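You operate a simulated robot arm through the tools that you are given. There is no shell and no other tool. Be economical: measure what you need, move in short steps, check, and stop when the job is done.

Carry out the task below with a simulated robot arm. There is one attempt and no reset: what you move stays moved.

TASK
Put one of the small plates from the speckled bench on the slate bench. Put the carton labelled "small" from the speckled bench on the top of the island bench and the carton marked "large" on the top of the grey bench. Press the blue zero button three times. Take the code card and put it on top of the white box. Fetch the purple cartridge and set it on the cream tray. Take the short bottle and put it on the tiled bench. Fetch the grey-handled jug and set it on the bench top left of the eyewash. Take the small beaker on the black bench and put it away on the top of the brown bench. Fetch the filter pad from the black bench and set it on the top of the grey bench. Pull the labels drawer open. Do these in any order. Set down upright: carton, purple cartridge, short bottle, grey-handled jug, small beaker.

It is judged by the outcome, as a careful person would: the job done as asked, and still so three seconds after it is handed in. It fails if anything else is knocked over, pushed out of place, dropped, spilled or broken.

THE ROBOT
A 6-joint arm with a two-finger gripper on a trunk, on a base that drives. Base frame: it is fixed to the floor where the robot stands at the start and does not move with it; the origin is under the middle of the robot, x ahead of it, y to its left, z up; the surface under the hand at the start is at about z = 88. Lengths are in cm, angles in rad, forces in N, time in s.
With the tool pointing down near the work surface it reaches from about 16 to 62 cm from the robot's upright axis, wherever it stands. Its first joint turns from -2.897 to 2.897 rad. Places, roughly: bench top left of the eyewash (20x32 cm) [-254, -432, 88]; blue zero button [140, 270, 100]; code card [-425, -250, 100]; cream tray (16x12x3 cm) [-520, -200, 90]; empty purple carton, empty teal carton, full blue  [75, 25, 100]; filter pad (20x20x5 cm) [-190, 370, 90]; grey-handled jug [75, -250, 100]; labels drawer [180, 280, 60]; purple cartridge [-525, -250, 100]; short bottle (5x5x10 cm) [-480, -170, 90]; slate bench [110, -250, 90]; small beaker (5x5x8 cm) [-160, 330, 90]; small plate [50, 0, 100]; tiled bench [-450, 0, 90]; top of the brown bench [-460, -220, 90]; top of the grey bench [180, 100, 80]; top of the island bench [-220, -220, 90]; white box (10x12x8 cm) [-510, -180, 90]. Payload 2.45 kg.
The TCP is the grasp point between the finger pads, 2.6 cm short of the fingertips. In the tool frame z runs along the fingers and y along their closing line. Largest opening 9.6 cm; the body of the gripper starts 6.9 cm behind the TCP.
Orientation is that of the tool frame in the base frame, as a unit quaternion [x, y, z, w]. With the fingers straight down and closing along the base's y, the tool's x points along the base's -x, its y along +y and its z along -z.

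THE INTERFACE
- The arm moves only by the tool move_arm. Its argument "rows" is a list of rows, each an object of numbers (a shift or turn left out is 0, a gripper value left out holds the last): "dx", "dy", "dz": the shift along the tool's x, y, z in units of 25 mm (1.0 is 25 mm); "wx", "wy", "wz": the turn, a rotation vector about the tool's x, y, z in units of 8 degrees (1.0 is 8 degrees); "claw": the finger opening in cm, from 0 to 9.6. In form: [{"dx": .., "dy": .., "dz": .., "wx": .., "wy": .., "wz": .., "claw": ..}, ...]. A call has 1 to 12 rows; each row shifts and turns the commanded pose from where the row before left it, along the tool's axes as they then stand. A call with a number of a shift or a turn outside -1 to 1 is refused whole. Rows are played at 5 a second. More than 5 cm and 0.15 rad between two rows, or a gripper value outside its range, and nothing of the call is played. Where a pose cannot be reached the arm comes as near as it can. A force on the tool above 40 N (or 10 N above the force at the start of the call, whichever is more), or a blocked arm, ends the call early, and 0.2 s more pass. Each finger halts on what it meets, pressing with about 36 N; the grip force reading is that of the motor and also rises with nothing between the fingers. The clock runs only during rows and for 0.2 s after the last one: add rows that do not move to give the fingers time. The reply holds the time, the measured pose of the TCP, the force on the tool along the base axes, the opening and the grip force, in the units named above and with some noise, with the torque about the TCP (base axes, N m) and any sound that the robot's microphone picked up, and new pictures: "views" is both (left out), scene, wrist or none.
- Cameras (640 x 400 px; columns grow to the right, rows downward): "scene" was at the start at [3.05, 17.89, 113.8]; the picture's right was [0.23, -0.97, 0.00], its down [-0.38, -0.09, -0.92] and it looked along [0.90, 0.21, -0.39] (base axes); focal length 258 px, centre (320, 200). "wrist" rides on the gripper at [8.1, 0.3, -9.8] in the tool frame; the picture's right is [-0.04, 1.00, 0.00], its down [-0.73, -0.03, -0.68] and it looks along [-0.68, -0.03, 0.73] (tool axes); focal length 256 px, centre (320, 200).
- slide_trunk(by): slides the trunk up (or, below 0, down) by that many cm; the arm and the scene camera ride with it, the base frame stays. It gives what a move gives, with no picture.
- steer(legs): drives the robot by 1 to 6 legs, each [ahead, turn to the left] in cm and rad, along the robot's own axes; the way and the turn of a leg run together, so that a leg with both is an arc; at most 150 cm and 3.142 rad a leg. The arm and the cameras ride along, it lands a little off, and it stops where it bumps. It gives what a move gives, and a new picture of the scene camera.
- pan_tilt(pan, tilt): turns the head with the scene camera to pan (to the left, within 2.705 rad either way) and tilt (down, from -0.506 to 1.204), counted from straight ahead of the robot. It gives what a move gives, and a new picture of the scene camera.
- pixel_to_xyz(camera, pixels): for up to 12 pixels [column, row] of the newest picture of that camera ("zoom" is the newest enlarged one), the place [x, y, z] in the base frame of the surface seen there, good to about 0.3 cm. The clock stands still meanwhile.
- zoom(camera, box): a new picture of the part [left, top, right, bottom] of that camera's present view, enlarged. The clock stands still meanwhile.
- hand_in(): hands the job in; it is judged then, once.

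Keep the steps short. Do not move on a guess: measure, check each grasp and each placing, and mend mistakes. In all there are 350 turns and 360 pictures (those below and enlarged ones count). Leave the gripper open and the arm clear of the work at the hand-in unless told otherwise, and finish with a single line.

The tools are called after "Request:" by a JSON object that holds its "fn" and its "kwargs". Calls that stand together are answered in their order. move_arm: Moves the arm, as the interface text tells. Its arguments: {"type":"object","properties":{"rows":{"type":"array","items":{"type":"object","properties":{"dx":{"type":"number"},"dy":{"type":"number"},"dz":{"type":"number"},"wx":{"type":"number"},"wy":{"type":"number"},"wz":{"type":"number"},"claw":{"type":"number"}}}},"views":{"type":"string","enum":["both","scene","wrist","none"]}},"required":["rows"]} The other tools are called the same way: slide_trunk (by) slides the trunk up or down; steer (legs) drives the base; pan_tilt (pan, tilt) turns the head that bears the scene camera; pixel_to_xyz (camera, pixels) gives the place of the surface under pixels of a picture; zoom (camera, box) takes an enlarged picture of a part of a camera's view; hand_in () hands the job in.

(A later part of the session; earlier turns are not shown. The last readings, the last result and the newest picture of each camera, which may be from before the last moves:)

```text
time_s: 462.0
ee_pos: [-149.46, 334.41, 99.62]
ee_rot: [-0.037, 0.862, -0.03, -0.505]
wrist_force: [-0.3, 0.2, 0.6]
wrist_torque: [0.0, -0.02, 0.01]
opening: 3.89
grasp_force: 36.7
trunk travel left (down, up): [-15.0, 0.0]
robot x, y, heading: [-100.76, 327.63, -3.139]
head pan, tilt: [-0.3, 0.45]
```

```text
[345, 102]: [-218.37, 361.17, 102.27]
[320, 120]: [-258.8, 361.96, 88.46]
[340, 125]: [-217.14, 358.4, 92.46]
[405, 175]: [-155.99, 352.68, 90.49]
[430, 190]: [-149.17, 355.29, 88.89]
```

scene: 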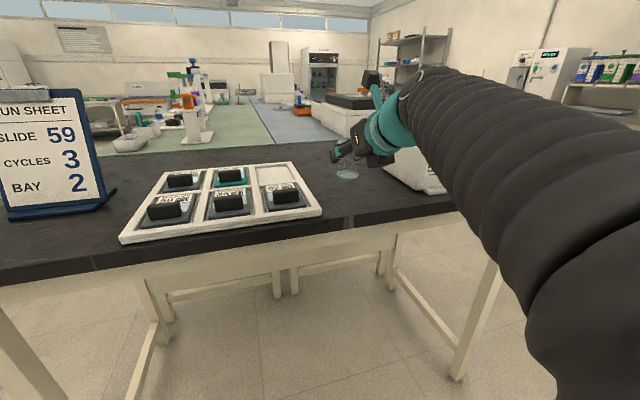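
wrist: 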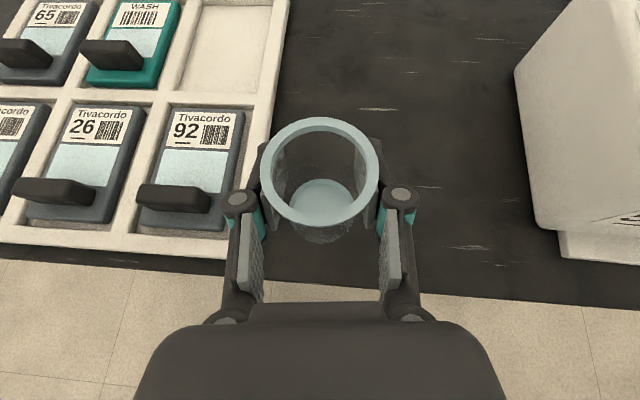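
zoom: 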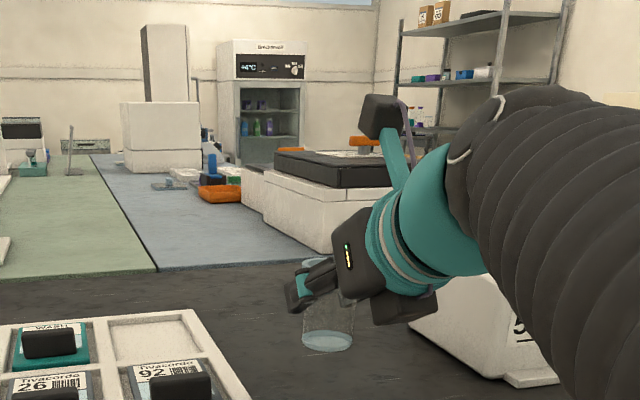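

Beaker held. Back off and drive to the brown bench's east side.

Request:
{"fn": "steer", "kwargs": {"legs": [[-10, 0], [0, 1.571], [140, 0], [140, 0], [139, 0], [0, -1.571]]}}

Request:
{"fn": "steer", "kwargs": {"legs": [[145, 0], [145, 0], [0, 1.571], [150, 0], [9, 0], [0, -1.571]]}}

Request:
{"fn": "pan_tilt", "kwargs": {"pan": 0.1, "tilt": 0.5}}

```text
time_s: 490.5
ee_pos: [-144.34, -84.84, 99.55]
ee_rot: [-0.029, 0.862, -0.026, -0.506]
wrist_force: [0.4, -0.3, -1.3]
wrist_torque: [0.04, 0.01, 0.03]
opening: 3.94
grasp_force: 35.6
trunk travel left (down, up): [-15.0, 0.0]
robot x, y, heading: [-95.87, -92.49, 3.131]
head pan, tilt: [-0.3, 0.45]
```

scene: 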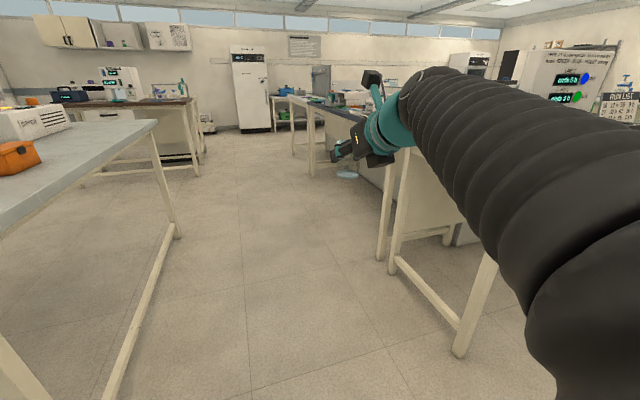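

```text
time_s: 520.0
ee_pos: [-438.81, -237.28, 99.5]
ee_rot: [-0.031, 0.861, -0.027, -0.506]
wrist_force: [0.6, 0.0, -0.9]
wrist_torque: [0.0, 0.01, -0.02]
opening: 3.91
grasp_force: 36.2
trunk travel left (down, up): [-15.0, 0.0]
robot x, y, heading: [-390.29, -244.81, 3.132]
head pan, tilt: [-0.3, 0.45]
```

scene: 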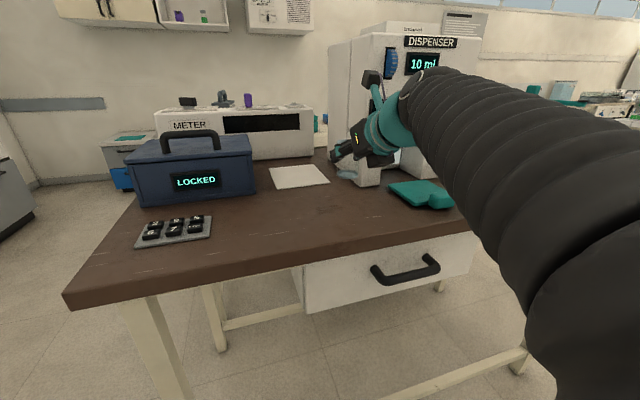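

```text
time_s: 520.8
ee_pos: [-438.83, -237.3, 99.38]
ee_rot: [-0.031, 0.861, -0.027, -0.507]
wrist_force: [0.9, 0.1, -0.4]
wrist_torque: [-0.03, -0.02, -0.03]
opening: 3.9
grasp_force: 36.3
trunk travel left (down, up): [-15.0, 0.0]
robot x, y, heading: [-390.24, -245.08, 3.135]
head pan, tilt: [0.099, 0.499]
```

scene: 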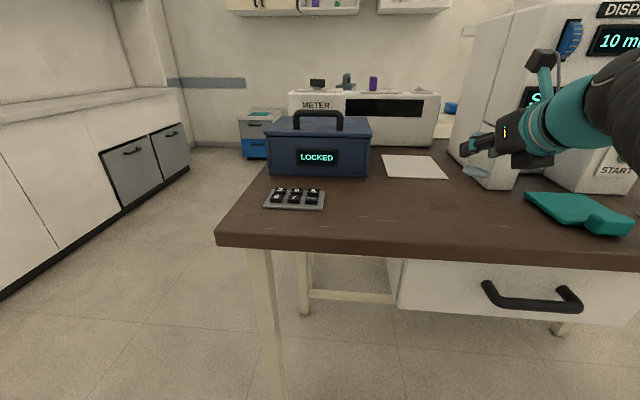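

Request:
{"fn": "pixel_to_xyz", "kwargs": {"camera": "scene", "pixels": [[380, 205], [360, 215], [400, 195], [385, 180], [445, 180], [525, 195], [465, 180], [325, 205], [420, 215]]}}

```text
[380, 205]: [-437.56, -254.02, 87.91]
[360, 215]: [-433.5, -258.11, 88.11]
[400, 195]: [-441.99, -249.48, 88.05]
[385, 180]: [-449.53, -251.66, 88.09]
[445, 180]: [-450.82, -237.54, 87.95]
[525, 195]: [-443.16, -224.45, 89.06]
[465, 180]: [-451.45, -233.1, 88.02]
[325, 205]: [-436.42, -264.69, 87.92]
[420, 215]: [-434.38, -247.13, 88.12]
```

Turn the base left 0.28 rad to bring the beaker over the free spot (-439, -251).

Request:
{"fn": "steer", "kwargs": {"legs": [[0, 0.28]]}}

Request:
{"fn": "move_arm", "kwargs": {"rows": [{"dx": -0.52, "dz": 0.293}, {"dx": -0.52, "dz": 0.293}, {"dx": -0.52, "dz": 0.293}, {"dx": -0.4, "dz": 0.225}, {}]}}

```text
time_s: 522.2
ee_pos: [-438.99, -251.13, 99.62]
ee_rot: [-0.15, 0.849, -0.096, -0.498]
wrist_force: [-0.1, 0.2, -0.3]
wrist_torque: [0.04, -0.03, -0.01]
opening: 3.91
grasp_force: 35.7
trunk travel left (down, up): [-15.0, 0.0]
robot x, y, heading: [-389.93, -245.25, -2.871]
head pan, tilt: [0.099, 0.499]
```

scene: 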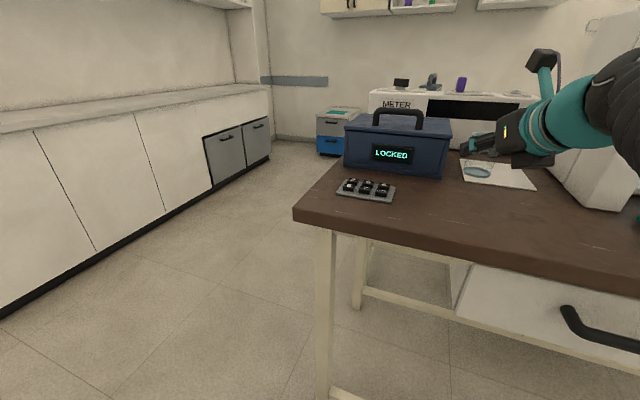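

```text
time_s: 523.4
ee_pos: [-439.03, -251.15, 93.82]
ee_rot: [-0.151, 0.849, -0.097, -0.497]
wrist_force: [-1.1, -0.6, 0.5]
wrist_torque: [-0.02, 0.0, 0.02]
opening: 3.9
grasp_force: 36.3
trunk travel left (down, up): [-15.0, 0.0]
robot x, y, heading: [-390.18, -245.33, -2.866]
head pan, tilt: [0.099, 0.499]
```

scene: 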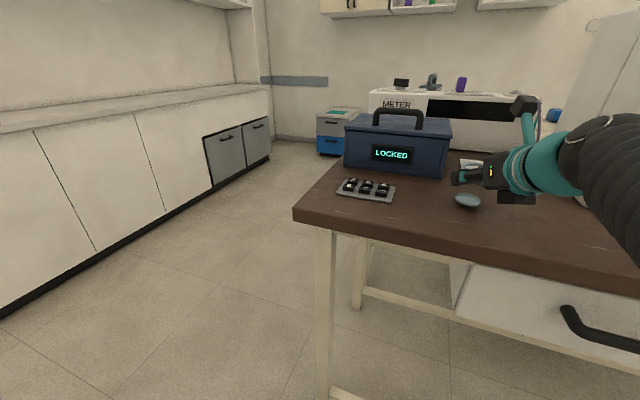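
wrist: 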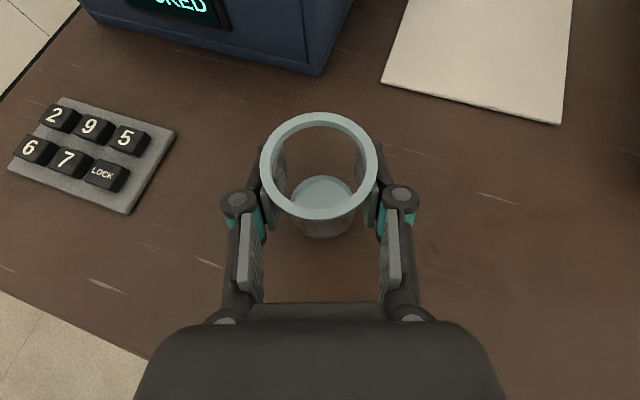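

Request:
{"fn": "move_arm", "kwargs": {"rows": [{"dx": -0.14, "dz": 0.078}, {"dx": -0.1, "dz": 0.056}, {}], "views": "none"}}

Request:
{"fn": "move_arm", "kwargs": {"rows": [{"dx": -0.06, "dz": 0.034}, {}], "views": "none"}}

```text
time_s: 524.2
ee_pos: [-439.0, -251.27, 93.25]
ee_rot: [-0.151, 0.849, -0.097, -0.497]
wrist_force: [0.3, 0.2, -1.6]
wrist_torque: [0.01, 0.02, 0.0]
opening: 3.91
grasp_force: 36.1
trunk travel left (down, up): [-15.0, 0.0]
robot x, y, heading: [-390.01, -244.9, -2.87]
head pan, tilt: [0.099, 0.499]
```

```text
time_s: 524.8
ee_pos: [-439.02, -251.25, 92.99]
ee_rot: [-0.151, 0.849, -0.098, -0.497]
wrist_force: [0.1, 0.9, -0.2]
wrist_torque: [0.01, -0.01, -0.01]
opening: 3.94
grasp_force: 35.9
trunk travel left (down, up): [-15.0, 0.0]
robot x, y, heading: [-390.4, -245.07, -2.871]
head pan, tilt: [0.099, 0.499]
```

Request:
{"fn": "move_arm", "kwargs": {"rows": [{"dx": -0.04, "dz": 0.022}, {"dx": -0.03, "dz": 0.017}, {}], "views": "none"}}

```text
time_s: 525.6
ee_pos: [-438.96, -251.13, 92.91]
ee_rot: [-0.151, 0.848, -0.096, -0.498]
wrist_force: [-2.8, 0.2, 8.1]
wrist_torque: [0.15, 0.19, 0.07]
opening: 3.91
grasp_force: 35.7
trunk travel left (down, up): [-15.0, 0.0]
robot x, y, heading: [-390.31, -244.73, -2.87]
head pan, tilt: [0.099, 0.499]
```

Request:
{"fn": "move_arm", "kwargs": {"rows": [{"dx": 0.02, "dz": -0.011}, {"claw": 5}, {"claw": 6.8}, {}, {"dx": -0.2, "dz": -0.35}, {"dx": -0.39, "dz": -0.7}, {"dx": -0.39, "dz": -0.7}, {"dx": -0.39, "dz": -0.7}, {"dx": -0.39, "dz": -0.7}, {}]}}

```text
time_s: 528.0
ee_pos: [-431.57, -250.14, 91.61]
ee_rot: [-0.176, 0.852, -0.123, -0.478]
wrist_force: [-0.3, 1.1, 0.2]
wrist_torque: [-0.04, 0.02, 0.01]
opening: 6.78
grasp_force: 0.1
trunk travel left (down, up): [-15.0, 0.0]
robot x, y, heading: [-390.34, -244.72, -2.869]
head pan, tilt: [0.099, 0.499]
stopped in row 10: the arm was blocked; the commanded pose is now the measured one
```

scene: 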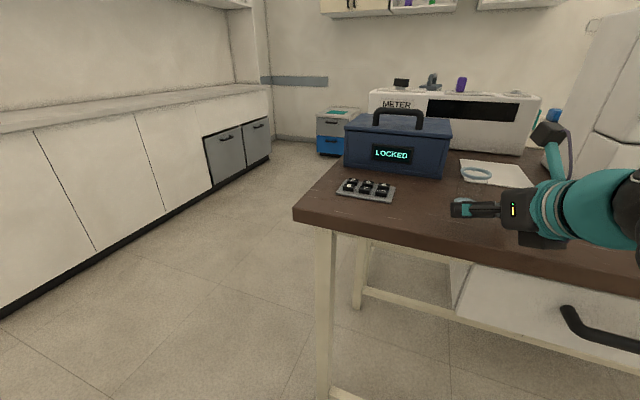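
wrist: 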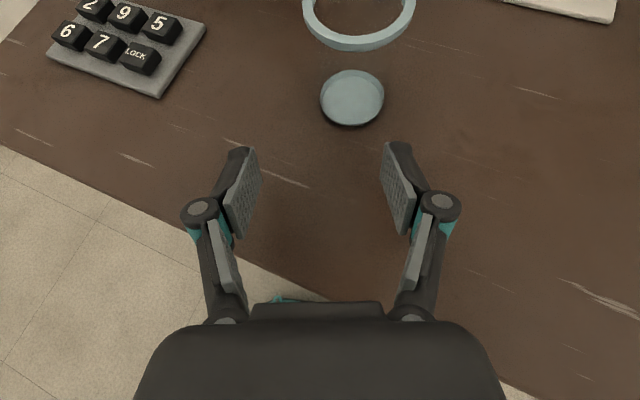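

The beaker stands upright on the brown bench. Back out, raise the arm, and return to the black bench's north part for the filter pad.

Request:
{"fn": "steer", "kwargs": {"legs": [[-25, 0]]}}

Request:
{"fn": "move_arm", "kwargs": {"rows": [{"dx": 0.7, "dz": 0.2}, {"dx": 0.7, "dz": 0.2}, {"dx": 0.7, "dz": 0.2}, {"dx": 0.5, "dz": 0.2}, {}], "views": "none"}}

Request:
{"fn": "steer", "kwargs": {"legs": [[0, -1.842], [140, 0], [6, 0], [0, -1.571], [140, 0], [125, 0]]}}

```text
time_s: 529.8
ee_pos: [-407.34, -243.37, 91.63]
ee_rot: [-0.176, 0.852, -0.122, -0.477]
wrist_force: [-0.3, -0.3, -0.7]
wrist_torque: [0.01, -0.01, -0.02]
opening: 6.79
grasp_force: 0.0
trunk travel left (down, up): [-15.0, 0.0]
robot x, y, heading: [-365.87, -237.99, -2.868]
head pan, tilt: [0.099, 0.499]
```

scene: 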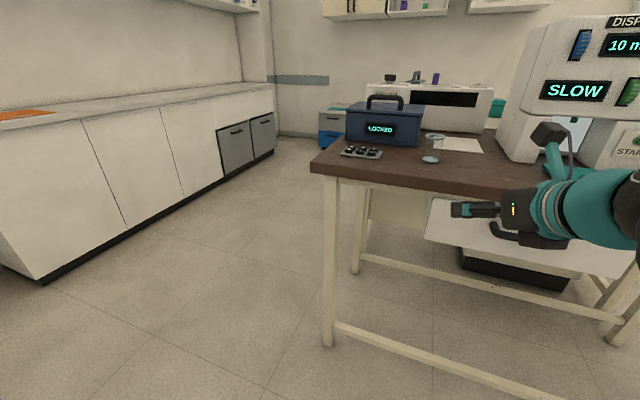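

```text
time_s: 531.0
ee_pos: [-411.89, -245.18, 96.06]
ee_rot: [-0.176, 0.851, -0.123, -0.479]
wrist_force: [-0.2, -0.3, 0.0]
wrist_torque: [0.03, -0.01, -0.01]
opening: 6.79
grasp_force: 0.0
trunk travel left (down, up): [-15.0, 0.0]
robot x, y, heading: [-365.94, -238.28, -2.871]
head pan, tilt: [0.099, 0.499]
```

```text
time_s: 559.2
ee_pos: [-54.04, -104.39, 96.24]
ee_rot: [0.869, 0.051, 0.49, -0.052]
wrist_force: [0.4, -0.2, 0.4]
wrist_torque: [-0.01, 0.02, 0.01]
opening: 6.78
grasp_force: 0.1
trunk travel left (down, up): [-15.0, 0.0]
robot x, y, heading: [-100.49, -97.96, -0.017]
head pan, tilt: [0.099, 0.499]
```

scene: 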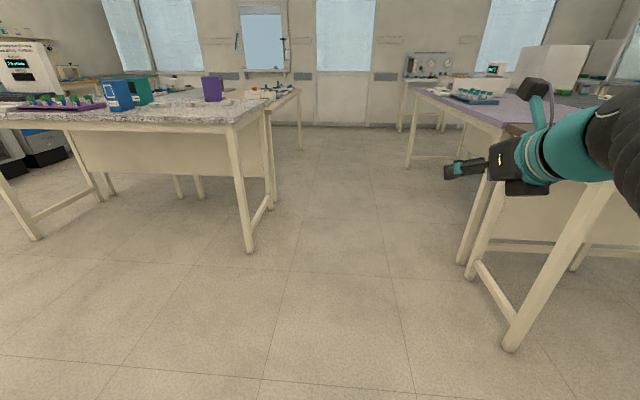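

Since I'm next to the speckled bench, do the "SMALL" carton next. Drive to face it from the west.

Request:
{"fn": "steer", "kwargs": {"legs": [[0, 1.588], [140, 0], [0, -1.571], [55, 0]]}}

Request:
{"fn": "pan_tilt", "kwargs": {"pan": -0.1, "tilt": 0.4}}

```text
time_s: 576.7
ee_pos: [1.92, 39.24, 96.14]
ee_rot: [0.868, 0.062, 0.489, -0.058]
wrist_force: [-0.6, 0.3, 0.6]
wrist_torque: [0.02, 0.0, -0.01]
opening: 6.79
grasp_force: 0.1
trunk travel left (down, up): [-15.0, 0.0]
robot x, y, heading: [-43.88, 44.46, 0.014]
head pan, tilt: [0.099, 0.499]
```

scene: 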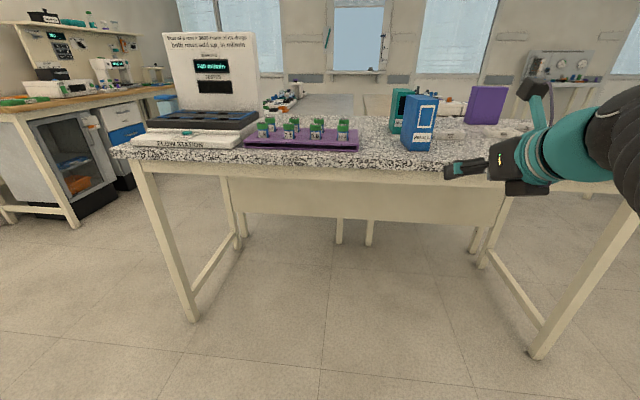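

```text
time_s: 577.4
ee_pos: [1.86, 39.27, 96.15]
ee_rot: [0.868, 0.063, 0.489, -0.06]
wrist_force: [-0.3, -0.3, 0.1]
wrist_torque: [-0.03, 0.01, 0.0]
opening: 6.79
grasp_force: 0.1
trunk travel left (down, up): [-15.0, 0.0]
robot x, y, heading: [-44.18, 44.36, 0.01]
head pan, tilt: [-0.099, 0.4]
```

scene: 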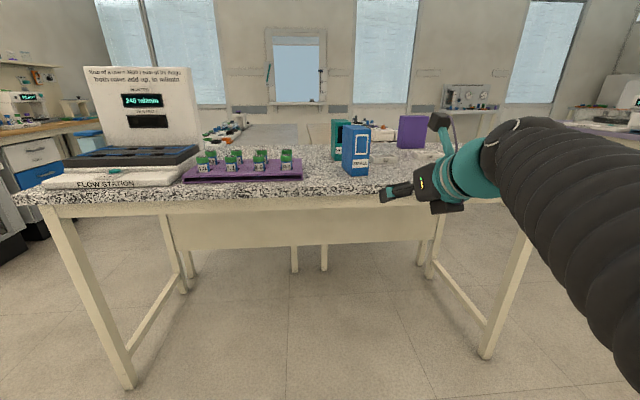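

Request:
{"fn": "zoom", "kwargs": {"camera": "scene", "box": [310, 100, 430, 190]}}

Request:
{"fn": "pixel_to_xyz", "kwargs": {"camera": "scene", "pixels": [[344, 174], [353, 175], [366, 173], [344, 140], [354, 140], [369, 138], [352, 128], [340, 150], [350, 150]]}}

```text
4.44 times, centred on (370, 145) of scene
```

zoom: 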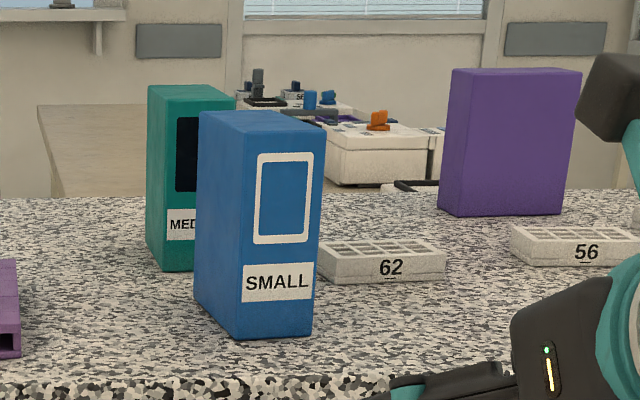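

```text
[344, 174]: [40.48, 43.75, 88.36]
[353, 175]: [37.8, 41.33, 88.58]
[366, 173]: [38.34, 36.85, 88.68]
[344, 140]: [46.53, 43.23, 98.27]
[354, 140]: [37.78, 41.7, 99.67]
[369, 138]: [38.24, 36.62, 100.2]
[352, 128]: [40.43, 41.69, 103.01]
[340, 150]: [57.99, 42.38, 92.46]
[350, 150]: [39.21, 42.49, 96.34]
```

Front face x≈38, y 36.7–41.5, yawed about 8°. Level the tool, open to 8.5, drive 30 cm in.

Request:
{"fn": "move_arm", "kwargs": {"rows": [{"wx": -0.32, "wz": -0.17, "claw": 8.5}, {}], "views": "none"}}

Request:
{"fn": "steer", "kwargs": {"legs": [[30, 0]]}}

Request:
{"fn": "move_arm", "kwargs": {"rows": [{}], "views": "wrist"}}

```text
time_s: 578.0
ee_pos: [1.87, 39.4, 96.15]
ee_rot: [0.868, 0.062, 0.492, -0.033]
wrist_force: [0.1, 0.4, 0.2]
wrist_torque: [0.05, -0.02, 0.01]
opening: 8.49
grasp_force: 0.0
trunk travel left (down, up): [-15.0, 0.0]
robot x, y, heading: [-44.41, 44.47, 0.008]
head pan, tilt: [-0.099, 0.4]
```

```text
time_s: 580.1
ee_pos: [31.85, 39.52, 96.07]
ee_rot: [0.869, 0.061, 0.491, -0.033]
wrist_force: [-0.3, 0.0, -0.2]
wrist_torque: [-0.02, 0.0, -0.02]
opening: 8.51
grasp_force: 0.2
trunk travel left (down, up): [-15.0, 0.0]
robot x, y, heading: [-14.24, 44.79, 0.009]
head pan, tilt: [-0.099, 0.4]
```

scene: 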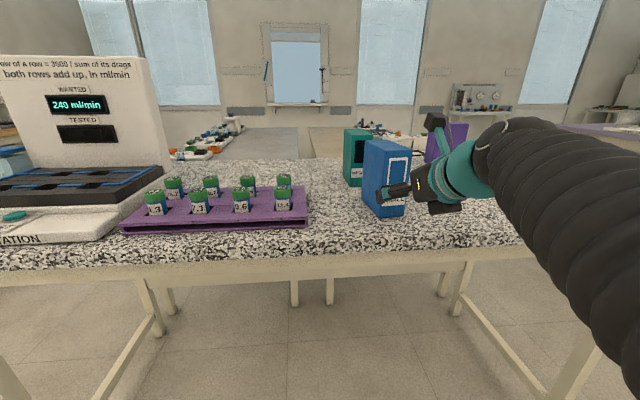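

```text
time_s: 580.5
ee_pos: [31.89, 39.51, 96.14]
ee_rot: [0.869, 0.061, 0.491, -0.032]
wrist_force: [-0.2, 0.7, 0.0]
wrist_torque: [0.04, 0.02, 0.0]
opening: 8.52
grasp_force: 0.1
trunk travel left (down, up): [-15.0, 0.0]
robot x, y, heading: [-14.03, 44.48, 0.008]
head pan, tilt: [-0.099, 0.4]
```

wrist: 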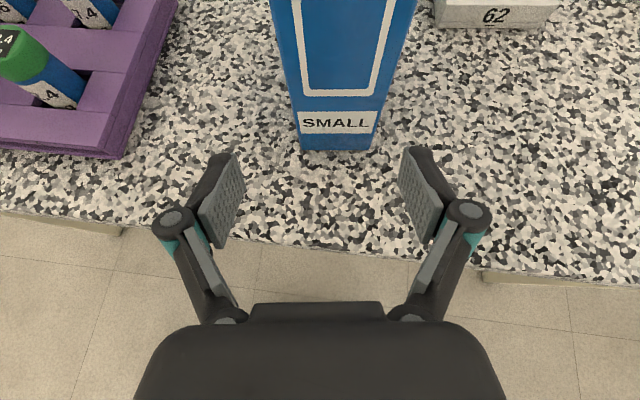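

Advance 10 cm, shifting 1.2 cm right.

Request:
{"fn": "move_arm", "kwargs": {"rows": [{"dy": 0.46}, {"dx": 0.414, "dz": 0.686}, {"dx": 0.414, "dz": 0.686}, {"dx": 0.414, "dz": 0.686}, {"dx": 0.414, "dz": 0.686}, {"dx": 0.414, "dz": 0.686}, {}], "views": "wrist"}}

```text
time_s: 582.1
ee_pos: [42.09, 39.93, 96.04]
ee_rot: [0.867, 0.063, 0.493, -0.034]
wrist_force: [0.2, -0.3, 0.3]
wrist_torque: [0.0, 0.01, -0.02]
opening: 8.49
grasp_force: 0.1
trunk travel left (down, up): [-15.0, 0.0]
robot x, y, heading: [-14.26, 44.73, 0.01]
head pan, tilt: [-0.099, 0.4]
```

wrist: 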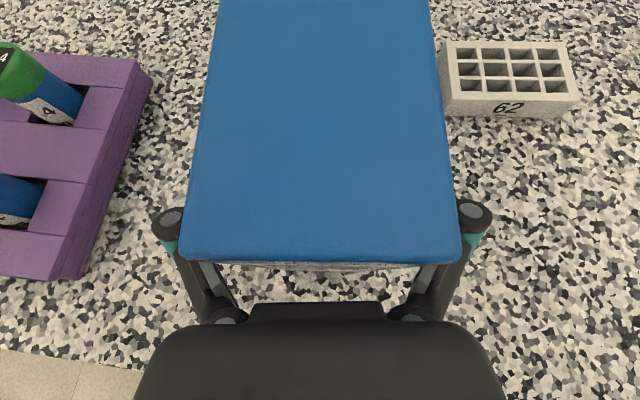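

Request:
{"fn": "move_arm", "kwargs": {"rows": [{"claw": 7}, {"claw": 6}, {"claw": 5}, {"claw": 4}, {}, {}], "views": "none"}}

Request:
{"fn": "move_arm", "kwargs": {"rows": [{"dx": 0.17, "dz": -0.1}, {"dx": 0.34, "dz": -0.2}, {}], "views": "none"}}

```text
time_s: 583.5
ee_pos: [41.96, 39.88, 96.32]
ee_rot: [0.868, 0.061, 0.492, -0.032]
wrist_force: [1.4, -2.6, 9.1]
wrist_torque: [0.18, -0.92, -0.24]
opening: 6.44
grasp_force: 35.5
trunk travel left (down, up): [-15.0, 0.0]
robot x, y, heading: [-14.27, 44.62, 0.011]
head pan, tilt: [-0.099, 0.4]
```

```text
time_s: 584.3
ee_pos: [42.12, 39.89, 97.45]
ee_rot: [0.869, 0.062, 0.49, -0.034]
wrist_force: [0.3, -0.2, -2.9]
wrist_torque: [-0.04, 0.07, -0.01]
opening: 6.35
grasp_force: 36.2
trunk travel left (down, up): [-15.0, 0.0]
robot x, y, heading: [-14.29, 44.76, 0.013]
head pan, tilt: [-0.099, 0.4]
```

Request:
{"fn": "move_arm", "kwargs": {"rows": [{"dx": 0.343, "dz": -0.206}, {"dx": 0.343, "dz": -0.206}, {"dx": 0.343, "dz": -0.206}, {}]}}

```text
time_s: 585.3
ee_pos: [42.0, 39.77, 100.62]
ee_rot: [0.868, 0.062, 0.492, -0.033]
wrist_force: [0.2, 0.1, -3.8]
wrist_torque: [-0.02, 0.08, 0.01]
opening: 6.32
grasp_force: 35.9
trunk travel left (down, up): [-15.0, 0.0]
robot x, y, heading: [-14.55, 44.98, 0.01]
head pan, tilt: [-0.099, 0.4]
```

scene: 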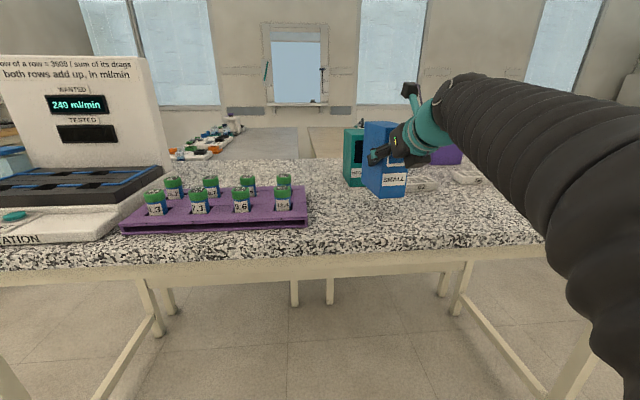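
wrist: 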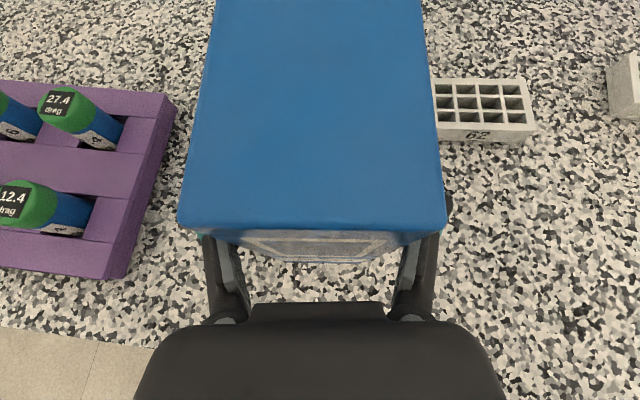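

Held. Pull in, back away and drive to the island's north side.

Request:
{"fn": "move_arm", "kwargs": {"rows": [{"dx": -0.41, "dz": -0.68}, {"dx": -0.41, "dz": -0.68}, {"dx": -0.41, "dz": -0.68}, {"dx": -0.41, "dz": -0.68}, {}], "views": "none"}}

Request:
{"fn": "steer", "kwargs": {"legs": [[-50, 0], [0, -1.581], [133, 0], [0, -1.571], [140, 0], [0, 1.571]]}}

Request:
{"fn": "pan_tilt", "kwargs": {"pan": -0.0, "tilt": 0.45}}

```text
time_s: 586.5
ee_pos: [34.2, 38.81, 100.67]
ee_rot: [0.868, 0.061, 0.492, -0.032]
wrist_force: [0.7, -0.4, -2.8]
wrist_torque: [-0.06, 0.05, -0.01]
opening: 6.26
grasp_force: 36.0
trunk travel left (down, up): [-15.0, 0.0]
robot x, y, heading: [-14.52, 44.79, 0.005]
head pan, tilt: [-0.099, 0.4]
```

```text
time_s: 613.9
ee_pos: [-212.7, -134.92, 100.62]
ee_rot: [0.653, -0.575, 0.369, 0.327]
wrist_force: [0.8, 0.1, -3.1]
wrist_torque: [0.14, 0.02, -0.02]
opening: 5.95
grasp_force: 36.8
trunk travel left (down, up): [-15.0, 0.0]
robot x, y, heading: [-206.22, -86.37, -1.577]
head pan, tilt: [-0.099, 0.4]
```

scene: 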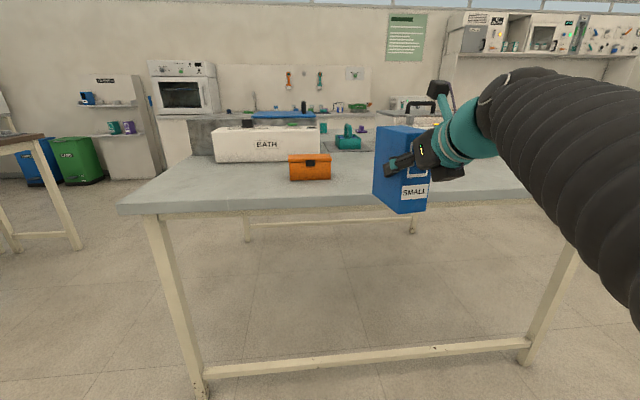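

```text
time_s: 614.5
ee_pos: [-212.54, -134.75, 100.6]
ee_rot: [0.654, -0.575, 0.369, 0.327]
wrist_force: [0.1, 0.5, -3.0]
wrist_torque: [0.1, -0.01, -0.01]
opening: 5.95
grasp_force: 35.9
trunk travel left (down, up): [-15.0, 0.0]
robot x, y, heading: [-206.16, -86.45, -1.572]
head pan, tilt: [0.0, 0.45]
```

scene: 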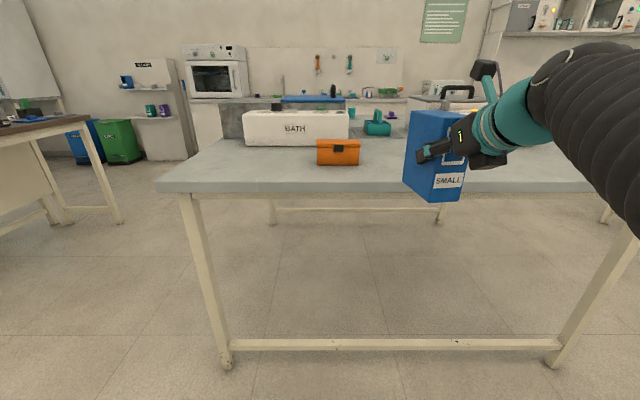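

Request:
{"fn": "pixel_to_xyz", "kwargs": {"camera": "scene", "pixels": [[385, 170], [380, 155], [357, 160], [340, 165], [470, 180], [520, 185], [375, 130], [440, 182], [550, 182], [400, 145]]}}

Request:
{"fn": "move_arm", "kwargs": {"rows": [{}], "views": "wrist"}}

```text
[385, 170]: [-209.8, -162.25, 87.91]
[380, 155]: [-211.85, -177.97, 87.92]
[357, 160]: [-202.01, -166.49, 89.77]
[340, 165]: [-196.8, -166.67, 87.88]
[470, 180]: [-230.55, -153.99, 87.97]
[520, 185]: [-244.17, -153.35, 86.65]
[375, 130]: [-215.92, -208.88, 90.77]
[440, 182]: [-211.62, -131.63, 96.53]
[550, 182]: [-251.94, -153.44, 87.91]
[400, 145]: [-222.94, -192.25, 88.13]
```

```text
time_s: 614.9
ee_pos: [-212.56, -134.82, 100.67]
ee_rot: [0.654, -0.575, 0.368, 0.326]
wrist_force: [0.3, 0.2, -2.6]
wrist_torque: [0.08, 0.01, -0.02]
opening: 5.98
grasp_force: 35.6
trunk travel left (down, up): [-15.0, 0.0]
robot x, y, heading: [-206.16, -86.62, -1.571]
head pan, tilt: [0.0, 0.45]
```

wrist: 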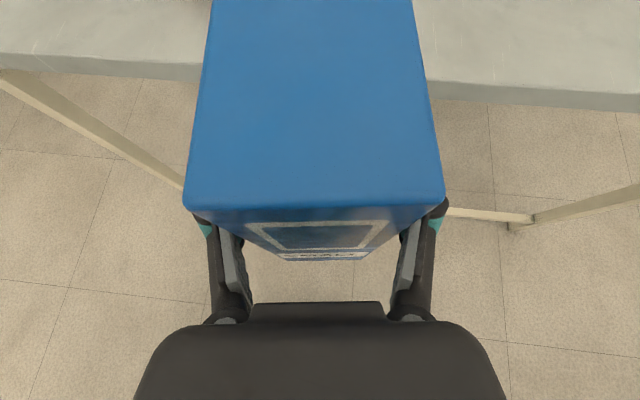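

Request:
{"fn": "pixel_to_xyz", "kwargs": {"camera": "wrist", "pixels": [[315, 195], [315, 100], [315, 10], [320, 215], [325, 255], [200, 190], [430, 190]]}}

```text
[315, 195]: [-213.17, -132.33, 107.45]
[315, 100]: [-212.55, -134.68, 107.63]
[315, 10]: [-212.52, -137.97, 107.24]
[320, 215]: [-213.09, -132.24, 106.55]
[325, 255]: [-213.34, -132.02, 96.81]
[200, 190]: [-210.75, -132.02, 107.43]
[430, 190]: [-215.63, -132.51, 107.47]
```

The carton is level. Turn slightly right, then drive 27 cm to bring it over the free north edge of the island.

Request:
{"fn": "steer", "kwargs": {"legs": [[0, -0.08], [27, 0]]}}

Request:
{"fn": "move_arm", "kwargs": {"rows": [{}], "views": "wrist"}}

```text
time_s: 617.3
ee_pos: [-218.83, -161.34, 100.51]
ee_rot: [0.63, -0.601, 0.355, 0.341]
wrist_force: [-0.3, -0.6, -3.2]
wrist_torque: [0.06, 0.01, 0.03]
opening: 5.98
grasp_force: 36.2
trunk travel left (down, up): [-15.0, 0.0]
robot x, y, heading: [-207.92, -113.51, -1.657]
head pan, tilt: [0.0, 0.45]
```

scene: 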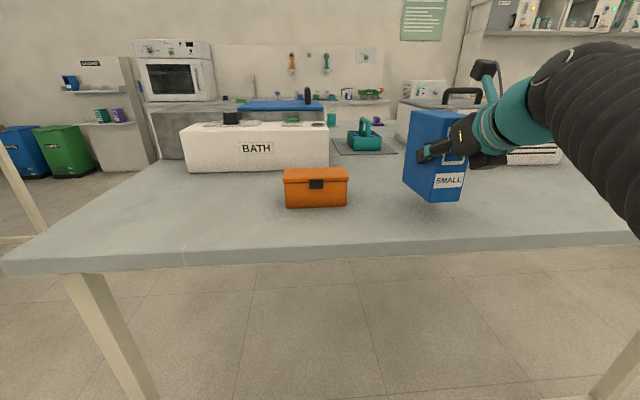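

```text
time_s: 617.7
ee_pos: [-218.72, -161.37, 100.62]
ee_rot: [0.63, -0.6, 0.355, 0.34]
wrist_force: [0.2, 0.1, -3.1]
wrist_torque: [0.08, 0.0, 0.01]
opening: 5.96
grasp_force: 36.2
trunk travel left (down, up): [-15.0, 0.0]
robot x, y, heading: [-208.08, -113.76, -1.654]
head pan, tilt: [0.0, 0.45]
```

wrist: 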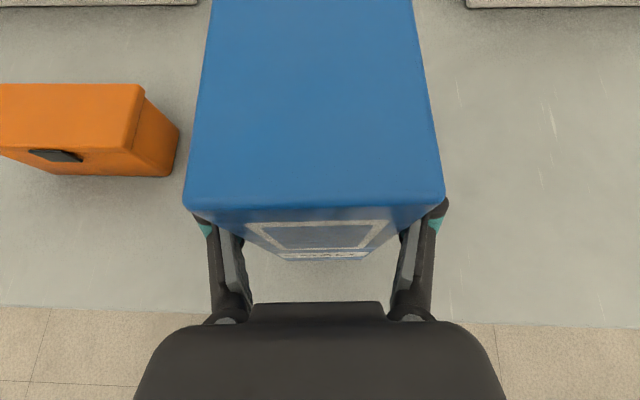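

Request:
{"fn": "move_arm", "kwargs": {"rows": [{"dx": -0.468, "dz": 0.282}, {"dx": -0.468, "dz": 0.282}, {"dx": -0.4, "dz": 0.24}, {}], "views": "none"}}

Request:
{"fn": "move_arm", "kwargs": {"rows": [{"dx": -0.07, "dz": 0.042}, {"dx": -0.05, "dz": 0.03}, {}], "views": "none"}}

```text
time_s: 618.7
ee_pos: [-218.82, -161.22, 96.72]
ee_rot: [0.63, -0.6, 0.355, 0.34]
wrist_force: [0.9, -0.2, -2.4]
wrist_torque: [0.1, -0.02, 0.03]
opening: 5.98
grasp_force: 36.4
trunk travel left (down, up): [-15.0, 0.0]
robot x, y, heading: [-208.12, -113.63, -1.661]
head pan, tilt: [0.0, 0.45]
```

```text
time_s: 619.5
ee_pos: [-218.9, -161.4, 96.62]
ee_rot: [0.629, -0.6, 0.356, 0.342]
wrist_force: [-1.5, -0.3, 7.1]
wrist_torque: [-0.86, -0.3, -0.06]
opening: 5.95
grasp_force: 36.5
trunk travel left (down, up): [-15.0, 0.0]
robot x, y, heading: [-208.28, -113.46, -1.656]
head pan, tilt: [0.0, 0.45]
```

Request:
{"fn": "move_arm", "kwargs": {"rows": [{"dx": -0.03, "dz": 0.018}, {"claw": 6.6}, {"claw": 7.2}, {"claw": 8}, {}, {}]}}

```text
time_s: 620.9
ee_pos: [-218.78, -161.32, 96.26]
ee_rot: [0.629, -0.601, 0.355, 0.342]
wrist_force: [-0.3, -0.8, -1.4]
wrist_torque: [0.0, -0.01, 0.01]
opening: 8.03
grasp_force: 0.1
trunk travel left (down, up): [-15.0, 0.0]
robot x, y, heading: [-208.5, -113.66, -1.659]
head pan, tilt: [0.0, 0.45]
```

scene: 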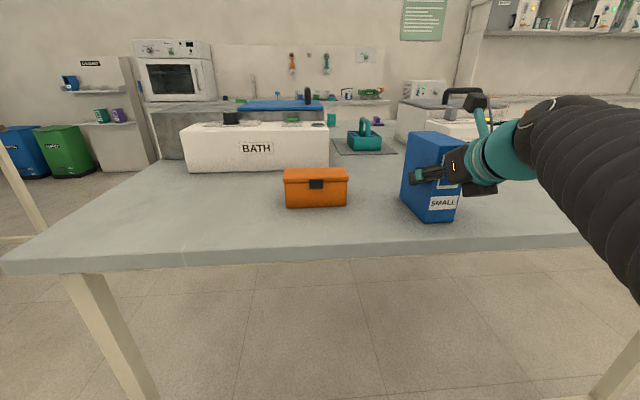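
wrist: 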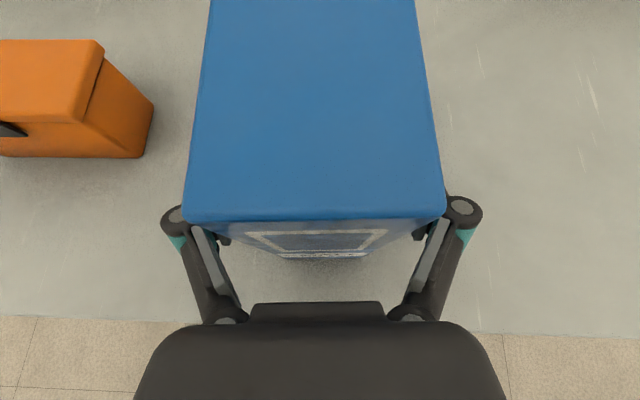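

Standing upright. Withdraw along the approach.

Request:
{"fn": "move_arm", "kwargs": {"rows": [{"dx": -0.2, "dz": -0.34}, {"dx": -0.41, "dz": -0.68}, {"dx": -0.41, "dz": -0.68}, {}], "views": "none"}}

Request:
{"fn": "steer", "kwargs": {"legs": [[-25, 0]]}}

```text
time_s: 621.9
ee_pos: [-218.89, -156.34, 96.34]
ee_rot: [0.63, -0.601, 0.355, 0.341]
wrist_force: [1.0, 0.2, -0.8]
wrist_torque: [0.0, -0.01, -0.01]
opening: 7.99
grasp_force: 0.0
trunk travel left (down, up): [-15.0, 0.0]
robot x, y, heading: [-207.98, -113.6, -1.662]
head pan, tilt: [0.0, 0.45]
```

```text
time_s: 623.7
ee_pos: [-216.93, -131.47, 96.34]
ee_rot: [0.63, -0.601, 0.355, 0.341]
wrist_force: [0.5, 0.0, -1.0]
wrist_torque: [0.02, 0.03, 0.03]
opening: 7.99
grasp_force: 0.0
trunk travel left (down, up): [-15.0, 0.0]
robot x, y, heading: [-206.07, -89.02, -1.657]
head pan, tilt: [0.0, 0.45]
```

scene: 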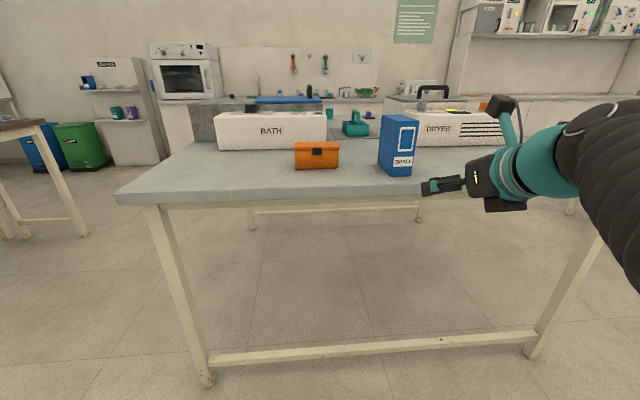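

Small carton done. Now the large carton: drive east along the aisle to the far side of the speckled bench.

Request:
{"fn": "steer", "kwargs": {"legs": [[0, 1.657], [140, 0], [140, 0], [40, 0], [0, 0.8]]}}

Request:
{"fn": "pan_tilt", "kwargs": {"pan": 0.5, "tilt": 0.3}}

```text
time_s: 645.4
ee_pos: [148.14, -68.13, 96.21]
ee_rot: [0.784, 0.379, 0.444, -0.212]
wrist_force: [-0.3, 0.2, 0.9]
wrist_torque: [-0.01, 0.01, -0.01]
opening: 8.0
grasp_force: 0.1
trunk travel left (down, up): [-15.0, 0.0]
robot x, y, heading: [112.02, -93.35, 0.77]
head pan, tilt: [0.0, 0.45]
```

scene: 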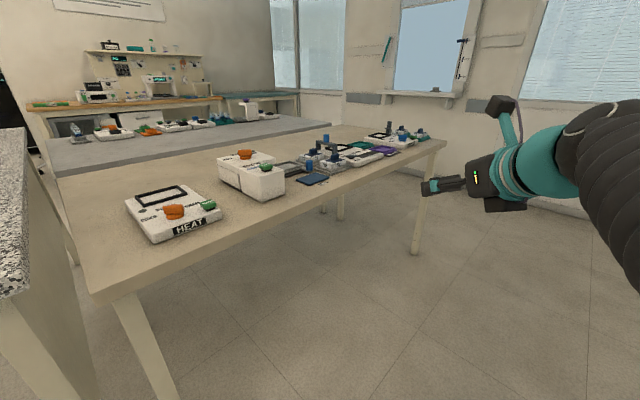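

```text
time_s: 646.3
ee_pos: [148.19, -67.96, 96.23]
ee_rot: [0.783, 0.379, 0.444, -0.212]
wrist_force: [0.4, 0.5, 0.1]
wrist_torque: [0.05, -0.01, -0.03]
opening: 7.99
grasp_force: 0.1
trunk travel left (down, up): [-15.0, 0.0]
robot x, y, heading: [111.96, -93.18, 0.768]
head pan, tilt: [0.499, 0.3]
```

scene: 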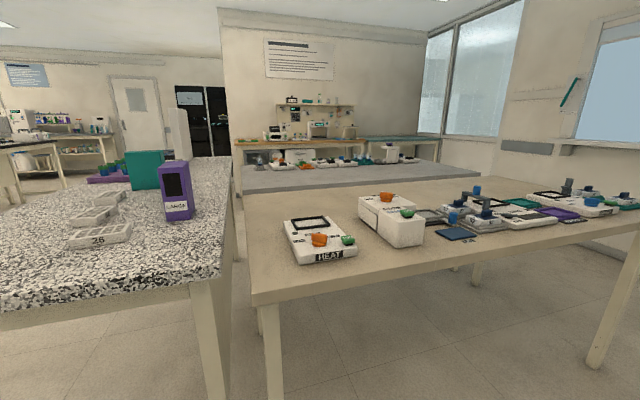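

Request:
{"fn": "pixel_to_xyz", "kwargs": {"camera": "scene", "pixels": [[176, 215], [166, 175], [188, 165], [186, 215], [170, 162], [215, 280], [250, 290], [245, 190], [430, 175], [320, 175], [245, 168], [440, 160]]}}

Request:
{"fn": "zoom", "kwargs": {"camera": "scene", "box": [120, 130, 440, 290]}}

```text
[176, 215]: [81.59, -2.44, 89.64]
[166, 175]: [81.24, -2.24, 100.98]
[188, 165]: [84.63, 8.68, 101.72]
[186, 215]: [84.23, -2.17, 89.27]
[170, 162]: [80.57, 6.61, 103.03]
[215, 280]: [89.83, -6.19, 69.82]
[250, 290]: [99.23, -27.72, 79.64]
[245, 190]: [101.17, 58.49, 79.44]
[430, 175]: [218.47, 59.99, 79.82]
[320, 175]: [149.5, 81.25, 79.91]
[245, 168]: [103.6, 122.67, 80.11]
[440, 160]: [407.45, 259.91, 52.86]
```

```text
2.00 times, centred on (280, 210) of scene
```

zoom: 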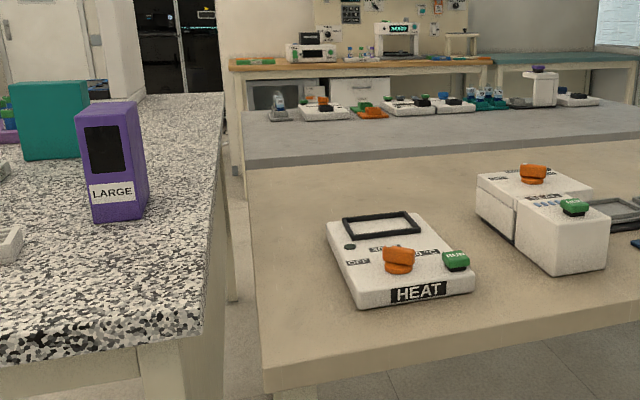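

The purple carton is labelled LARGE, facing south at y≈-2. Approach from the speckled bench's south end.

Request:
{"fn": "steer", "kwargs": {"legs": [[0, 2.37], [35.5, 0], [0, -1.571], [14, 0]]}}

Request:
{"fn": "pan_tilt", "kwargs": {"pan": 0.0, "tilt": 0.45}}

```text
time_s: 658.9
ee_pos: [85.64, -34.84, 96.21]
ee_rot: [0.585, 0.644, 0.332, -0.363]
wrist_force: [0.1, 0.9, -0.2]
wrist_torque: [-0.02, -0.02, 0.0]
opening: 8.01
grasp_force: 0.1
trunk travel left (down, up): [-15.0, 0.0]
robot x, y, heading: [76.92, -77.81, 1.537]
head pan, tilt: [0.499, 0.3]
```

scene: 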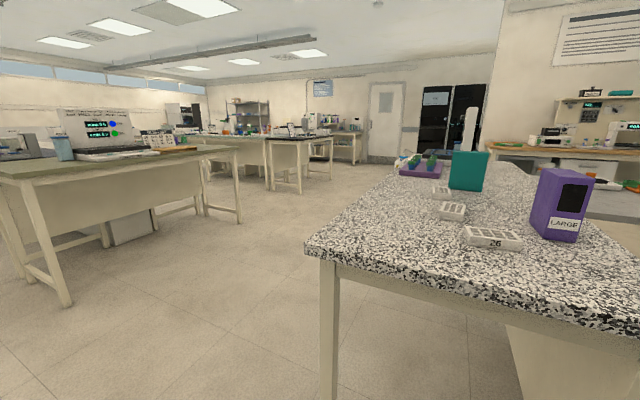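

```text
time_s: 659.9
ee_pos: [85.73, -34.83, 96.29]
ee_rot: [0.585, 0.645, 0.332, -0.363]
wrist_force: [0.3, 1.2, -0.4]
wrist_torque: [0.0, -0.01, 0.01]
opening: 7.98
grasp_force: 0.0
trunk travel left (down, up): [-15.0, 0.0]
robot x, y, heading: [76.69, -78.51, 1.53]
head pan, tilt: [0.0, 0.45]
```

scene: 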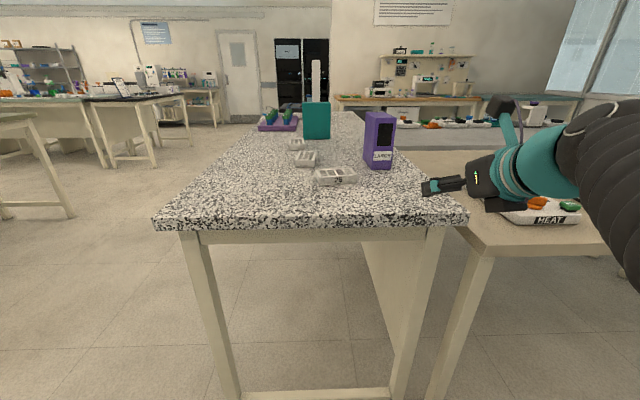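

Request:
{"fn": "zoom", "kwargs": {"camera": "scene", "box": [340, 95, 440, 185]}}

Request:
{"fn": "pixel_to_xyz", "kwargs": {"camera": "scene", "pixels": [[373, 168], [391, 166], [373, 130], [392, 130], [366, 150], [366, 130], [382, 118], [465, 210], [330, 180], [355, 175]]}}

```text
4.44 times, centred on (390, 140) of scene
```

zoom: 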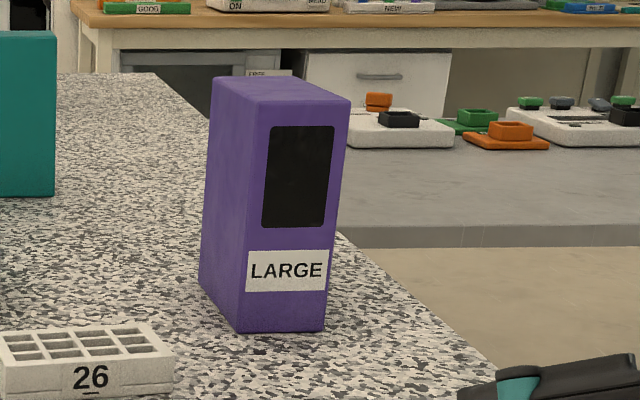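

```text
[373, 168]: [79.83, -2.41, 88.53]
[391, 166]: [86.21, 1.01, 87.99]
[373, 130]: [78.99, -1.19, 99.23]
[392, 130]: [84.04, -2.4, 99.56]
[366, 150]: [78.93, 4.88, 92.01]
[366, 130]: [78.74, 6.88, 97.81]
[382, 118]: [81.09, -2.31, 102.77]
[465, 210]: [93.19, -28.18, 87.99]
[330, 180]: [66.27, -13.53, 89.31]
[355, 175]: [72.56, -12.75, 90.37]
```

Request:
{"fn": "move_arm", "kwargs": {"rows": [{"wx": -0.215, "wz": 0.125, "dy": -0.6, "claw": 8.5}, {"dy": -0.6}, {"dy": -0.52}, {}], "views": "none"}}

Request:
{"fn": "steer", "kwargs": {"legs": [[22, 0]]}}

Request:
{"fn": "move_arm", "kwargs": {"rows": [{}], "views": "wrist"}}

```text
time_s: 660.9
ee_pos: [81.39, -35.12, 96.33]
ee_rot: [0.596, 0.634, 0.34, -0.357]
wrist_force: [-0.4, 0.8, 0.2]
wrist_torque: [-0.02, 0.0, 0.02]
opening: 8.49
grasp_force: 0.1
trunk travel left (down, up): [-15.0, 0.0]
robot x, y, heading: [76.98, -77.94, 1.536]
head pan, tilt: [0.0, 0.45]
```

```text
time_s: 662.5
ee_pos: [82.19, -13.15, 96.36]
ee_rot: [0.596, 0.634, 0.339, -0.358]
wrist_force: [0.1, -0.6, 0.0]
wrist_torque: [0.02, 0.0, -0.03]
opening: 8.51
grasp_force: 0.1
trunk travel left (down, up): [-15.0, 0.0]
robot x, y, heading: [77.71, -55.9, 1.541]
head pan, tilt: [0.0, 0.45]
```

scene: 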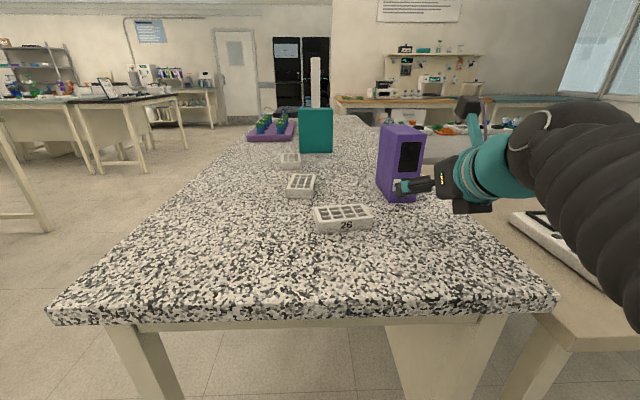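

```text
time_s: 662.9
ee_pos: [82.14, -13.19, 96.21]
ee_rot: [0.596, 0.634, 0.339, -0.358]
wrist_force: [0.6, 0.5, -0.7]
wrist_torque: [0.02, 0.01, 0.01]
opening: 8.49
grasp_force: 0.1
trunk travel left (down, up): [-15.0, 0.0]
robot x, y, heading: [77.89, -55.62, 1.531]
head pan, tilt: [0.0, 0.45]
```

wrist: 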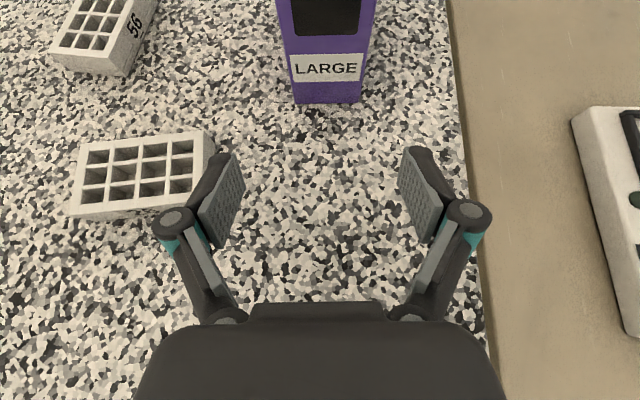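

Centred. Advance 15 cm.

Request:
{"fn": "move_arm", "kwargs": {"rows": [{"dx": 0.44, "dz": 0.735}, {"dx": 0.44, "dz": 0.735}, {"dx": 0.44, "dz": 0.735}, {"dx": 0.44, "dz": 0.735}, {"dx": 0.44, "dz": 0.735}, {"dx": 0.44, "dz": 0.735}, {"dx": 0.44, "dz": 0.735}, {}], "views": "wrist"}}

```text
time_s: 664.7
ee_pos: [81.38, 1.91, 96.31]
ee_rot: [0.596, 0.634, 0.339, -0.357]
wrist_force: [0.0, 0.1, 0.0]
wrist_torque: [-0.02, -0.02, -0.02]
opening: 8.5
grasp_force: 0.1
trunk travel left (down, up): [-15.0, 0.0]
robot x, y, heading: [77.99, -55.9, 1.528]
head pan, tilt: [0.0, 0.45]
```

wrist: 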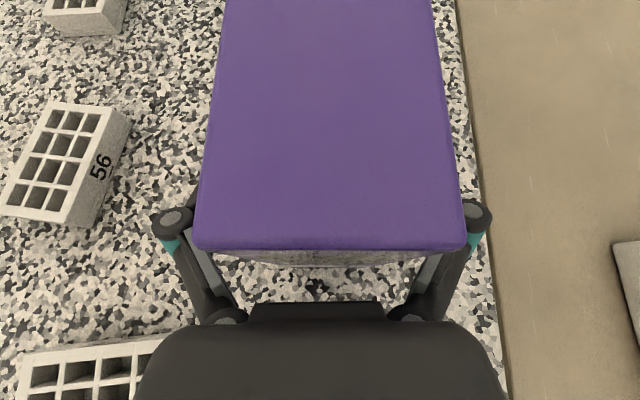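

Request:
{"fn": "move_arm", "kwargs": {"rows": [{"claw": 7}, {"claw": 6}, {"claw": 5}, {"claw": 4}, {}, {}, {"dx": 0.17, "dz": -0.1}, {"dx": 0.34, "dz": -0.2}, {"dx": 0.34, "dz": -0.2}, {}], "views": "wrist"}}

```text
time_s: 666.9
ee_pos: [81.3, 1.84, 98.73]
ee_rot: [0.596, 0.634, 0.339, -0.358]
wrist_force: [0.6, -0.1, -1.2]
wrist_torque: [-0.02, -0.03, 0.01]
opening: 6.15
grasp_force: 36.1
trunk travel left (down, up): [-15.0, 0.0]
robot x, y, heading: [78.28, -56.56, 1.533]
head pan, tilt: [0.0, 0.45]
```

wrist: 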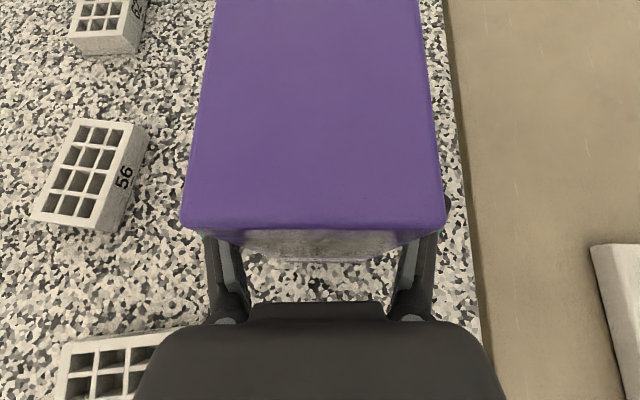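

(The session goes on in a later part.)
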